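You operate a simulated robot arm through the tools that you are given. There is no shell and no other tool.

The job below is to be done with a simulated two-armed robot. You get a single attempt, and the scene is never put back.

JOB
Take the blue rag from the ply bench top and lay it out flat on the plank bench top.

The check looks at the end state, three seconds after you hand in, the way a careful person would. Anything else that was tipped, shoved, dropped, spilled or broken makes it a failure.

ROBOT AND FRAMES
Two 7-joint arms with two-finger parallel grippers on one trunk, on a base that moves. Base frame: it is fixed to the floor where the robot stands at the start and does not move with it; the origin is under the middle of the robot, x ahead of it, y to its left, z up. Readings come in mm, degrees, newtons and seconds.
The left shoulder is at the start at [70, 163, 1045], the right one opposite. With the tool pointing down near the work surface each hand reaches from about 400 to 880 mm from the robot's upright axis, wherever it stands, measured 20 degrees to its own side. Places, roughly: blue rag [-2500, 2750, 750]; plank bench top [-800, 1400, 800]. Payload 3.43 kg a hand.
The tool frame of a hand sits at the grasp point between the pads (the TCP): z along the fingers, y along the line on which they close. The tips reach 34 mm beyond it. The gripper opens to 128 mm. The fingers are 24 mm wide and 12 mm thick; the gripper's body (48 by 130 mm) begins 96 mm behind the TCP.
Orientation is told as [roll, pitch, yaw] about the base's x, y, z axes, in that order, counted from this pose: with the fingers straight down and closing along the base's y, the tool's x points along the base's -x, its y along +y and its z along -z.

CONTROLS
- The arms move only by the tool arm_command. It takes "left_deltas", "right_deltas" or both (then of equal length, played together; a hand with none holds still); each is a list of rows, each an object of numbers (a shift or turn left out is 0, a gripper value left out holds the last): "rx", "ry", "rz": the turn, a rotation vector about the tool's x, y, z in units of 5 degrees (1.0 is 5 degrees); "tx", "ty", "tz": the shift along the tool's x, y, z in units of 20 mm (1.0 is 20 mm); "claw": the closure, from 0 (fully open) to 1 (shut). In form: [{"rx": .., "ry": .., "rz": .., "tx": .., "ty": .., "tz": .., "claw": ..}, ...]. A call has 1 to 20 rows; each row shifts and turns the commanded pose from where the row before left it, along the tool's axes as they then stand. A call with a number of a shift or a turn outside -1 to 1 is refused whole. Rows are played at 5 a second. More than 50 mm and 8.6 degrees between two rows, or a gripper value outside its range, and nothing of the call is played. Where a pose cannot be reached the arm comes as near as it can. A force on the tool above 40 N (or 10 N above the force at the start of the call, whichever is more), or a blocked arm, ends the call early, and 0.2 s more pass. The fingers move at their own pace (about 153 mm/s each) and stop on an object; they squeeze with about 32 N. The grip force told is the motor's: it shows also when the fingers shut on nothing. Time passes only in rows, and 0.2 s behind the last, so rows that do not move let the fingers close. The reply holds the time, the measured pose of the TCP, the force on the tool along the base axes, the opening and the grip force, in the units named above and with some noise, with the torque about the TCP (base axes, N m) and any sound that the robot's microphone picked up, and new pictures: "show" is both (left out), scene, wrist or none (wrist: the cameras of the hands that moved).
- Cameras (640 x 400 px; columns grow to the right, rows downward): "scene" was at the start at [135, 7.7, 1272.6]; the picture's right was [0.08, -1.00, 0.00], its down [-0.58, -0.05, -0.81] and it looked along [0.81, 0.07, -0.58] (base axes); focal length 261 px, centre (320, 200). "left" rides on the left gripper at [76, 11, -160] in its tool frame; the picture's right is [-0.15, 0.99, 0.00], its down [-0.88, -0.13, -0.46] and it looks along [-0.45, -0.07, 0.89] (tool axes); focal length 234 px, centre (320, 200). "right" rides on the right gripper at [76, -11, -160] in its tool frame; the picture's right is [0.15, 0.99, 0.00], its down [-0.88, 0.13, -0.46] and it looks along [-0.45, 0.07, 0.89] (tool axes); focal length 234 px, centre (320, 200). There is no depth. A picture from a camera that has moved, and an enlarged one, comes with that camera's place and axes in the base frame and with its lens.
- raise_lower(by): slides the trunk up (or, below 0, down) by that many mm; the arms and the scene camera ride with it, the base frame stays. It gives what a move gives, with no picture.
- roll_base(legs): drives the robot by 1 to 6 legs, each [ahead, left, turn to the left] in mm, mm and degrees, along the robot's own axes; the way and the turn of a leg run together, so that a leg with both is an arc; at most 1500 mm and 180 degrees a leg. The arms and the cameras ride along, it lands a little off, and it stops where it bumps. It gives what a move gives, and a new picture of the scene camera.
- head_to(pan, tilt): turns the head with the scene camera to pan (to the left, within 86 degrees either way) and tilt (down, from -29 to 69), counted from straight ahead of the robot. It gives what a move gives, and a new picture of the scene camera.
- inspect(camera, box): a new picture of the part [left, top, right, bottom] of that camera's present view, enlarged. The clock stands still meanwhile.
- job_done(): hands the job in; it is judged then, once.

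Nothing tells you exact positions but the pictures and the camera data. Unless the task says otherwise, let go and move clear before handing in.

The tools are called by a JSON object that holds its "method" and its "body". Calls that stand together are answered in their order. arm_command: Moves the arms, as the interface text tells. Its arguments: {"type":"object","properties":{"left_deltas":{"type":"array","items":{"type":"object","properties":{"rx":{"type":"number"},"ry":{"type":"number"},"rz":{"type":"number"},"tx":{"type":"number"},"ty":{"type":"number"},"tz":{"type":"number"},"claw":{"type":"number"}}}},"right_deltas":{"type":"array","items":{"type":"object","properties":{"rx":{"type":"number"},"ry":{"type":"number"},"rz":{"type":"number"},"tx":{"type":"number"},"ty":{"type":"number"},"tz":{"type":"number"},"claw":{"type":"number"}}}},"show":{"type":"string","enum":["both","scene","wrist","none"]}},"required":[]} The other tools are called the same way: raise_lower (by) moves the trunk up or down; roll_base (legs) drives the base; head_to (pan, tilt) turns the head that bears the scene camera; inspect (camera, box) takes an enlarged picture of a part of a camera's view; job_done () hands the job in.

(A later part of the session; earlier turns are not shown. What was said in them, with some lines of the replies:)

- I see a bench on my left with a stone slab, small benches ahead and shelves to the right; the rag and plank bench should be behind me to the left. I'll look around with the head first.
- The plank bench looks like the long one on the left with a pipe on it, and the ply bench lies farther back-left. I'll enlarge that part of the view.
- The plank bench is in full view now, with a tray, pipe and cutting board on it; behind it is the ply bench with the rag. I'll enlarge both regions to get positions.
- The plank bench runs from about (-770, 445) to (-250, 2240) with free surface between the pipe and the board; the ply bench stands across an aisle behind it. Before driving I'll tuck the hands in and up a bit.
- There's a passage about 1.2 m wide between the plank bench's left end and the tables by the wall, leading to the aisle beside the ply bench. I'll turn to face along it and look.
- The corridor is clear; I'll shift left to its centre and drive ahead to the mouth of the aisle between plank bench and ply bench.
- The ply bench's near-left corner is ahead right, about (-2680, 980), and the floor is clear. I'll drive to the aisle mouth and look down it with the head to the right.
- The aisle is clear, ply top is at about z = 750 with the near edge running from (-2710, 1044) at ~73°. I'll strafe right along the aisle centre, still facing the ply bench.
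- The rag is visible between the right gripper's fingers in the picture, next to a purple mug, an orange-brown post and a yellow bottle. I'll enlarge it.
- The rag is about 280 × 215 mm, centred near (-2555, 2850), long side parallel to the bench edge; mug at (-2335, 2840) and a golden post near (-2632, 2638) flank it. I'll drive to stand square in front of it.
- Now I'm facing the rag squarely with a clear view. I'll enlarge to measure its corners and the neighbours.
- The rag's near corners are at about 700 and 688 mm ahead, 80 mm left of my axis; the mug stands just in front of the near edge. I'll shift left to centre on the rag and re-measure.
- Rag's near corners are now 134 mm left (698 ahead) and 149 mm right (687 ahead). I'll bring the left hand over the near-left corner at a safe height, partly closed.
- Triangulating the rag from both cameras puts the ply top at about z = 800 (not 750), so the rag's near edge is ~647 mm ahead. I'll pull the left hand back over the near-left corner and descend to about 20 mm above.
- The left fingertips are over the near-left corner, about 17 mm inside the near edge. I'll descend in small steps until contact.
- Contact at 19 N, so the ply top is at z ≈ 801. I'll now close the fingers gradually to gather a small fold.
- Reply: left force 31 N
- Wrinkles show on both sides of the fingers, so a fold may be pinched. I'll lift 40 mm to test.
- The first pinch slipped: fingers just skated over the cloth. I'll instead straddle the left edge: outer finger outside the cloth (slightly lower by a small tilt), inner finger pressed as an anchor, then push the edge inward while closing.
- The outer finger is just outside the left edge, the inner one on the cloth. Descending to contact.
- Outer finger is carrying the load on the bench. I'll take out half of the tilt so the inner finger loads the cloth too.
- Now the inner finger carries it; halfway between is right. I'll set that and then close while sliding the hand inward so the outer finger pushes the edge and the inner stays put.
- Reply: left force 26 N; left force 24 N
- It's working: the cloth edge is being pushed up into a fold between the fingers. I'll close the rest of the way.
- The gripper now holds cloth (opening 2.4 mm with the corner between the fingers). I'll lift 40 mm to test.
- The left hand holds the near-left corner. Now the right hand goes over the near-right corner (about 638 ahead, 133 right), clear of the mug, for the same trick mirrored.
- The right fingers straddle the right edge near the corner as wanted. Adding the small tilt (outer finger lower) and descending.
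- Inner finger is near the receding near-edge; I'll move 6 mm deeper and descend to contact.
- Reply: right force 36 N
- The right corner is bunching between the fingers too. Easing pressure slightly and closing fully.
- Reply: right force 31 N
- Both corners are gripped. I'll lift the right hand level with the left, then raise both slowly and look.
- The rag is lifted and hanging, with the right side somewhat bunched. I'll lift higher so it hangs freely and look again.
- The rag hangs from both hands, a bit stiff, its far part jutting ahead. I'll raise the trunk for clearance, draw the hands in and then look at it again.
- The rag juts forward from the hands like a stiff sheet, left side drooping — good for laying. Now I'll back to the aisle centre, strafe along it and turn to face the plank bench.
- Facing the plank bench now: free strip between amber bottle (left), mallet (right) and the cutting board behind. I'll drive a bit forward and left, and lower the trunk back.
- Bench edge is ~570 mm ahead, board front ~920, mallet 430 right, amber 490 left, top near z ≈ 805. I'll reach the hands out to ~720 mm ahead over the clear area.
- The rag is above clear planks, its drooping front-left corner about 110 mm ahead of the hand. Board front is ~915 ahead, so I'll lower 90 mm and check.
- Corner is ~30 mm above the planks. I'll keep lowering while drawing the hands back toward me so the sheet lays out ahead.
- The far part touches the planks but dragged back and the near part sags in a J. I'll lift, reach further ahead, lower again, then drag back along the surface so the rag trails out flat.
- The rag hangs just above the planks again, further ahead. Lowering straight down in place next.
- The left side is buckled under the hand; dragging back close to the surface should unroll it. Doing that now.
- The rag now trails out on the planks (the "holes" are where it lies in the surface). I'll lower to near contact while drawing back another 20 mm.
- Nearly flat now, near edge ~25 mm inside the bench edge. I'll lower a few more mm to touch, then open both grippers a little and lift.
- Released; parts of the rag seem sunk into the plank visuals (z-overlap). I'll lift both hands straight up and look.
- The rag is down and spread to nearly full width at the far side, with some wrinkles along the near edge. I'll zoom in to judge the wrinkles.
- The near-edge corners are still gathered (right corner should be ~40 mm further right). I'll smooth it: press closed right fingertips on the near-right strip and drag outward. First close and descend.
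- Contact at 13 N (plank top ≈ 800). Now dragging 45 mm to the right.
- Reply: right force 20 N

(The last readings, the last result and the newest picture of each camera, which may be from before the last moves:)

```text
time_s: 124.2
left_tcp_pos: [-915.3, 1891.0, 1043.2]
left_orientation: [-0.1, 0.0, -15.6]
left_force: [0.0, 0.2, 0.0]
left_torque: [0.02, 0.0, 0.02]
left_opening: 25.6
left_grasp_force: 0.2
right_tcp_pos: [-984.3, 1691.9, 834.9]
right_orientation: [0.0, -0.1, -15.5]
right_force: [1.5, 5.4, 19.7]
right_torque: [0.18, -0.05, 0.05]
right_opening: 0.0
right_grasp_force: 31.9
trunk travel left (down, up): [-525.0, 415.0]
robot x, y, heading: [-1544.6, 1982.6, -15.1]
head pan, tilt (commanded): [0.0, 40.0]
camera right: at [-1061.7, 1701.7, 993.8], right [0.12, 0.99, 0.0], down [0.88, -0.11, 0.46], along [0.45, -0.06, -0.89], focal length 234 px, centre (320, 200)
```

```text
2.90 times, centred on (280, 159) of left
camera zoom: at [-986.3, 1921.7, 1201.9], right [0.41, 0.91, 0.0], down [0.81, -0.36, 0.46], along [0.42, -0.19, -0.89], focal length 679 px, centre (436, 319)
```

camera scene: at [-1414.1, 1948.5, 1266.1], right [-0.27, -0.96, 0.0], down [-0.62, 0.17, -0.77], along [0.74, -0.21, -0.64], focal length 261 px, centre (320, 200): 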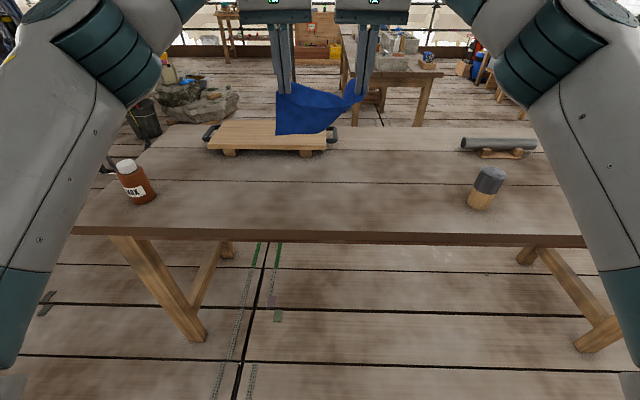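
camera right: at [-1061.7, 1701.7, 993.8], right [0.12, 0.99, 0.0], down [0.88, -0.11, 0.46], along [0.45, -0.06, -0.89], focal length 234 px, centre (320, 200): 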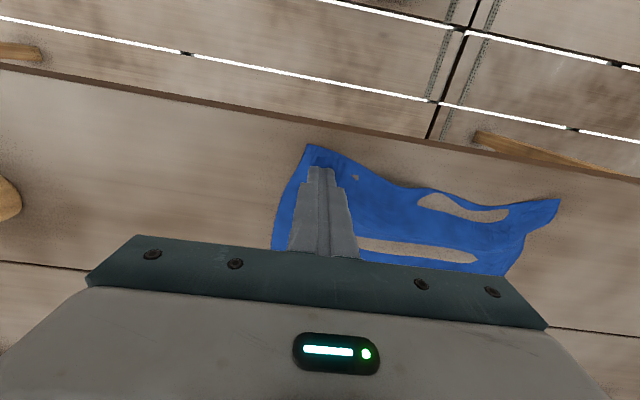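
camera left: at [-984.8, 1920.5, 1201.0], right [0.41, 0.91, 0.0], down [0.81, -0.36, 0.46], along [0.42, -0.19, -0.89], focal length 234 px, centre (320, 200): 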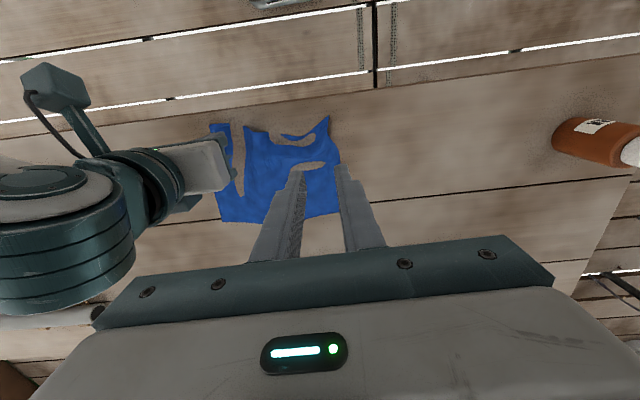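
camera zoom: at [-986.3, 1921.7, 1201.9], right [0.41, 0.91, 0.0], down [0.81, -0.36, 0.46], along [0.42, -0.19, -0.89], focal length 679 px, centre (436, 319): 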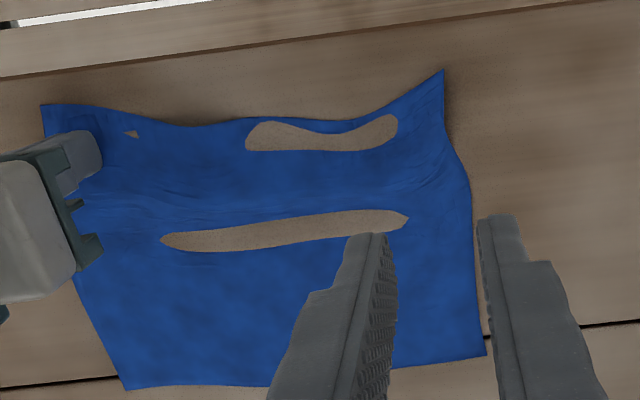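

Dragging smooths very well: the right side is flat now. Remaining are two shallow valleys parallel to the near edge and the near-left corner slightly in. I'll lift the right hand and do the near-left corner with the left hand.

{"method": "arm_command", "body": {"right_deltas": [{"tz": -0.5}, {"tz": -1}, {"tz": -1}, {"tz": -1}, {"tz": -1}, {"tz": -1}, {"tz": -1}, {"tz": -1}, {"ty": -0.8}, {"ty": -0.8}, {}, {}, {}], "left_deltas": [{"claw": 1, "ty": -0.5}, {"tz": 1}, {"tz": 1}, {"tz": 1}, {"tz": 1}, {"tz": 1}, {"tz": 1}, {"tz": 1}, {"tz": 1}, {"tz": 1}, {"tz": 0.6}, {"tz": 0.2}, {}], "show": "wrist"}}

{"method": "inspect", "body": {"camera": "left", "box": [180, 90, 420, 240]}}

```text
time_s: 127.0
left_tcp_pos: [-918.2, 1877.3, 845.4]
left_orientation: [0.1, 0.0, -15.7]
left_force: [-0.1, 0.2, 0.0]
left_torque: [-0.02, 0.0, 0.0]
left_opening: 0.1
left_grasp_force: 32.1
right_tcp_pos: [-994.0, 1662.6, 982.6]
right_orientation: [0.0, 0.0, -15.6]
right_force: [0.6, 0.3, 0.0]
right_torque: [0.01, -0.02, -0.01]
right_opening: 0.0
right_grasp_force: 31.6
trunk travel left (down, up): [-525.0, 415.0]
robot x, y, heading: [-1546.4, 1983.5, -15.6]
head pan, tilt (commanded): [0.0, 40.0]
camera right: at [-1070.4, 1671.5, 1142.6], right [0.12, 0.99, 0.0], down [0.88, -0.11, 0.46], along [0.45, -0.06, -0.89], focal length 234 px, centre (320, 200)
camera left: at [-987.5, 1909.0, 1005.1], right [0.41, 0.91, 0.0], down [0.81, -0.36, 0.46], along [0.42, -0.19, -0.89], focal length 234 px, centre (320, 200)
```

right: 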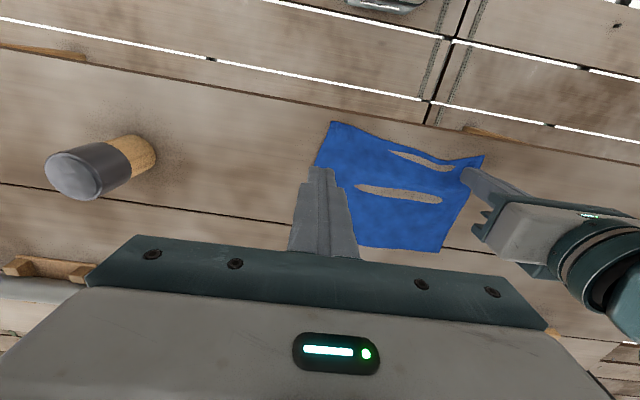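
left: 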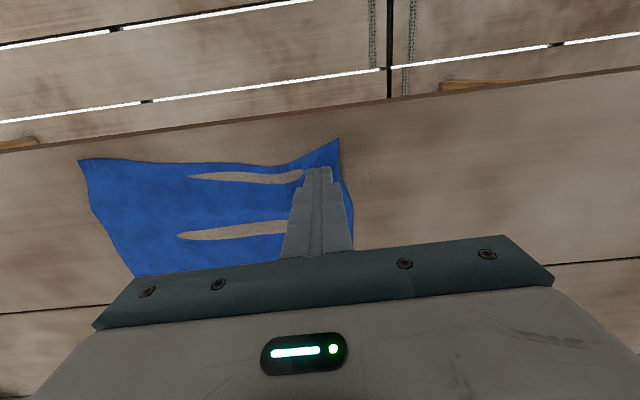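

```text
2.67 times, centred on (300, 165) of left
camera zoom: at [-987.5, 1909.0, 1005.1], right [0.41, 0.91, 0.0], down [0.81, -0.36, 0.46], along [0.42, -0.19, -0.89], focal length 624 px, centre (373, 293)
```

zoom: 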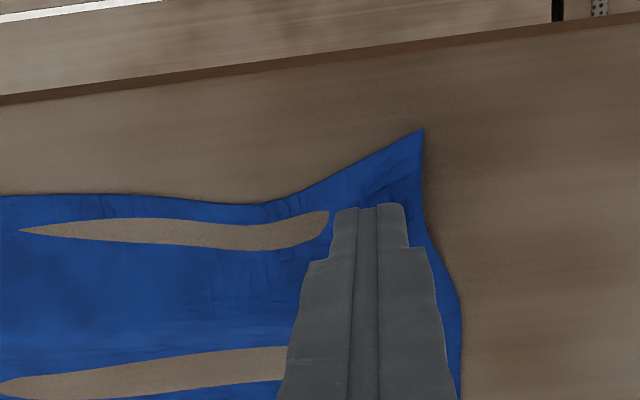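

Tips are just inside the near-left corner. I'll press to contact and drag about 20 mm to the left.

{"method": "arm_command", "body": {"left_deltas": [{"tz": 0.2}, {"tz": 0.15}, {"tz": 0.1}, {"tz": 0.1}, {}], "show": "none"}}

{"method": "arm_command", "body": {"left_deltas": [{"ty": 0.2}, {"ty": 0.25}, {"ty": 0.25}, {"ty": 0.25}, {"ty": 0.15}], "show": "none"}}

{"method": "inspect", "body": {"camera": "right", "box": [290, 100, 510, 262]}}

```text
time_s: 128.2
left_tcp_pos: [-916.8, 1878.2, 836.9]
left_orientation: [0.0, 0.0, -15.6]
left_force: [0.0, 0.3, 3.4]
left_torque: [0.0, -0.06, 0.0]
left_opening: 0.0
left_grasp_force: 31.9
right_tcp_pos: [-994.4, 1663.0, 984.9]
right_orientation: [-0.1, 0.1, -15.5]
right_force: [-0.6, 0.1, -0.4]
right_torque: [-0.01, 0.01, -0.04]
right_opening: 0.0
right_grasp_force: 32.0
trunk travel left (down, up): [-525.0, 415.0]
robot x, y, heading: [-1542.7, 1985.3, -15.4]
head pan, tilt (commanded): [0.0, 40.0]
```

```text
time_s: 129.4
left_tcp_pos: [-911.5, 1899.6, 836.4]
left_orientation: [0.0, 0.0, -15.6]
left_force: [0.2, 0.7, 0.0]
left_torque: [-0.02, 0.0, -0.01]
left_opening: 0.1
left_grasp_force: 31.7
right_tcp_pos: [-994.5, 1663.7, 984.7]
right_orientation: [0.0, 0.0, -15.6]
right_force: [-0.5, -0.1, 0.5]
right_torque: [0.0, -0.04, 0.03]
right_opening: 0.2
right_grasp_force: 32.1
trunk travel left (down, up): [-525.0, 415.0]
robot x, y, heading: [-1545.0, 1981.4, -15.3]
head pan, tilt (commanded): [0.0, 40.0]
```

```text
2.47 times, centred on (400, 181) of right
camera zoom: at [-1070.5, 1671.5, 1142.6], right [0.12, 0.99, 0.0], down [0.88, -0.11, 0.46], along [0.45, -0.06, -0.89], focal length 578 px, centre (122, 247)
```

zoom: 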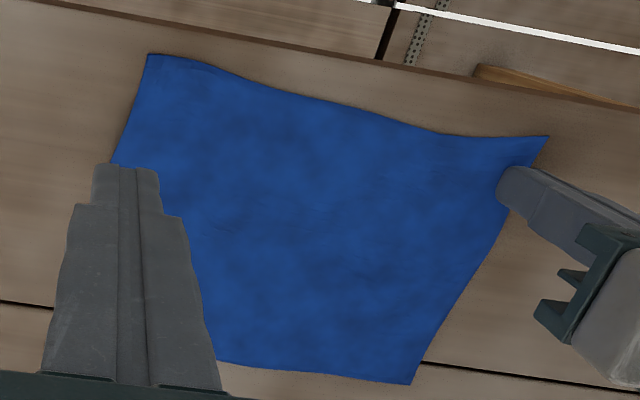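

The valleys have vanished — the rag looks flat. I'll lift the left hand off and draw both hands up and back, then check from the scene camera.

{"method": "arm_command", "body": {"left_deltas": [{"tz": -0.5}, {"tz": -1}, {"tz": -1}, {"tz": -1}, {"tz": -1}, {"tz": -1}, {"tz": -1}, {"tz": -1}, {"tz": -1}, {"tz": -1}, {"ty": 1, "tz": -1}, {"ty": 1, "tz": -1}, {"ty": 1, "tx": 0.5}, {"ty": 1, "tx": 0.5}, {"ty": 1, "tx": 1}, {"ty": 1, "tx": 1}], "right_deltas": [{"tz": -1}, {"tz": -1}, {"tz": -1}, {"tz": -1}, {"tz": -1}, {"ty": -1}, {"ty": -1}, {"ty": -1}, {"ty": -1}, {"ty": -1}, {"ty": -1}, {"ty": -1, "tx": 1}, {"tx": 1}, {"tx": 1}, {"tx": 1}, {}], "show": "both"}}

{"method": "inspect", "body": {"camera": "scene", "box": [240, 130, 400, 230]}}

```text
time_s: 132.8
left_tcp_pos: [-938.0, 2031.8, 1065.6]
left_orientation: [-0.1, 0.0, -15.6]
left_force: [-0.7, -0.6, -0.1]
left_torque: [-0.02, -0.01, 0.02]
left_opening: 0.0
left_grasp_force: 31.9
right_tcp_pos: [-1108.3, 1547.2, 1084.7]
right_orientation: [0.0, -0.2, -15.6]
right_force: [-0.7, 0.5, 0.1]
right_torque: [-0.04, 0.01, -0.01]
right_opening: 0.1
right_grasp_force: 31.9
trunk travel left (down, up): [-525.0, 415.0]
robot x, y, heading: [-1539.5, 1986.3, -15.6]
head pan, tilt (commanded): [0.0, 40.0]
camera scene: at [-1413.9, 1949.5, 1266.2], right [-0.27, -0.96, 0.0], down [-0.62, 0.17, -0.77], along [0.74, -0.21, -0.64], focal length 261 px, centre (320, 200)
camera right: at [-1184.9, 1555.6, 1242.0], right [0.12, 0.99, 0.0], down [0.88, -0.11, 0.46], along [0.45, -0.06, -0.89], focal length 234 px, centre (320, 200)
camera left: at [-1008.6, 2063.7, 1224.6], right [0.41, 0.91, 0.0], down [0.81, -0.36, 0.46], along [0.42, -0.19, -0.89], focal length 234 px, centre (320, 200)
```

scene: 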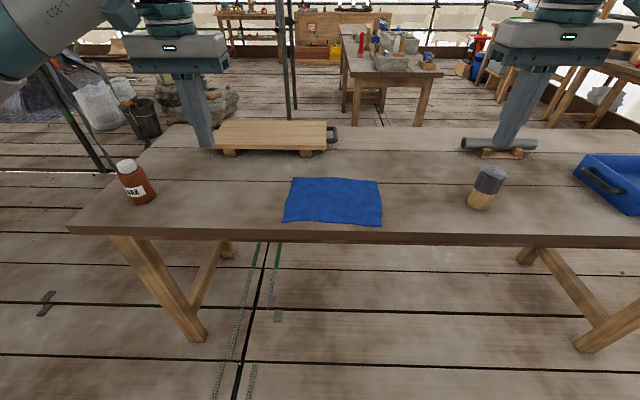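
right: 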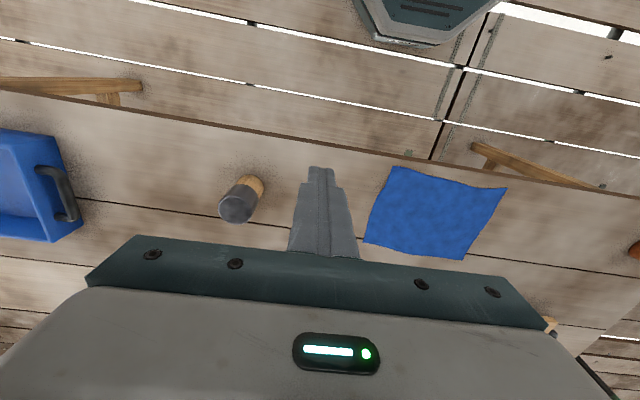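
left: 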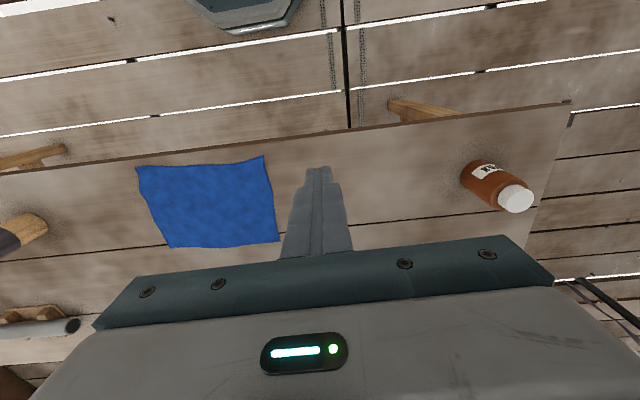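

```text
4.00 times, centred on (320, 180) of scene
camera zoom: at [-1413.9, 1949.5, 1266.2], right [-0.27, -0.96, 0.0], down [-0.62, 0.17, -0.77], along [0.74, -0.21, -0.64], focal length 1043 px, centre (320, 280)
```

zoom: 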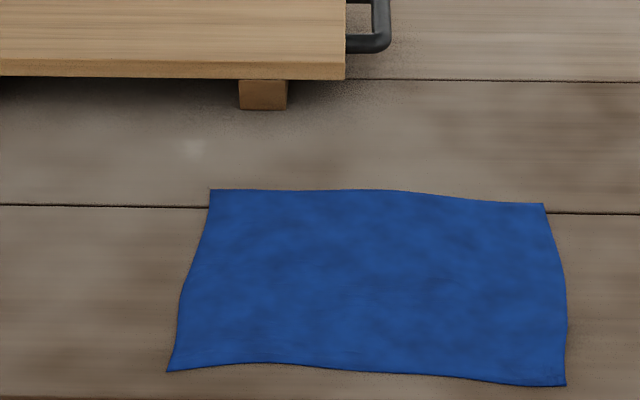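

The rag lies flat and fully open on the plank bench, with all edges inside the top and no folds. The bottle, mallet, board, pipe and tray there are all upright. Both hands have let go and are well clear, so I'm handing in.

{"method": "job_done", "body": {}}

```text
The job is handed in.
```

The blue rag is lying flat and fully spread on the plank bench top, and I've handed the job in.

- **Placement:** the rag is in the open strip in front of the cutting board, between the amber bottle and the mallet. In the last pictures there were no folds left. All its edges are on the top, but the corner nearest the bench edge is only about 15 mm inside it.
- **Other objects:** the bottle, mallet, board, pipe and tray on the plank bench looked undisturbed in the last pictures. On the ply bench, the mug, posts and bottles were all standing when I left with the rag. I didn't look back at that bench after turning away, but nothing showed a bump on the way.
- **Hands:** both grippers have let go and are raised well clear of the bench.
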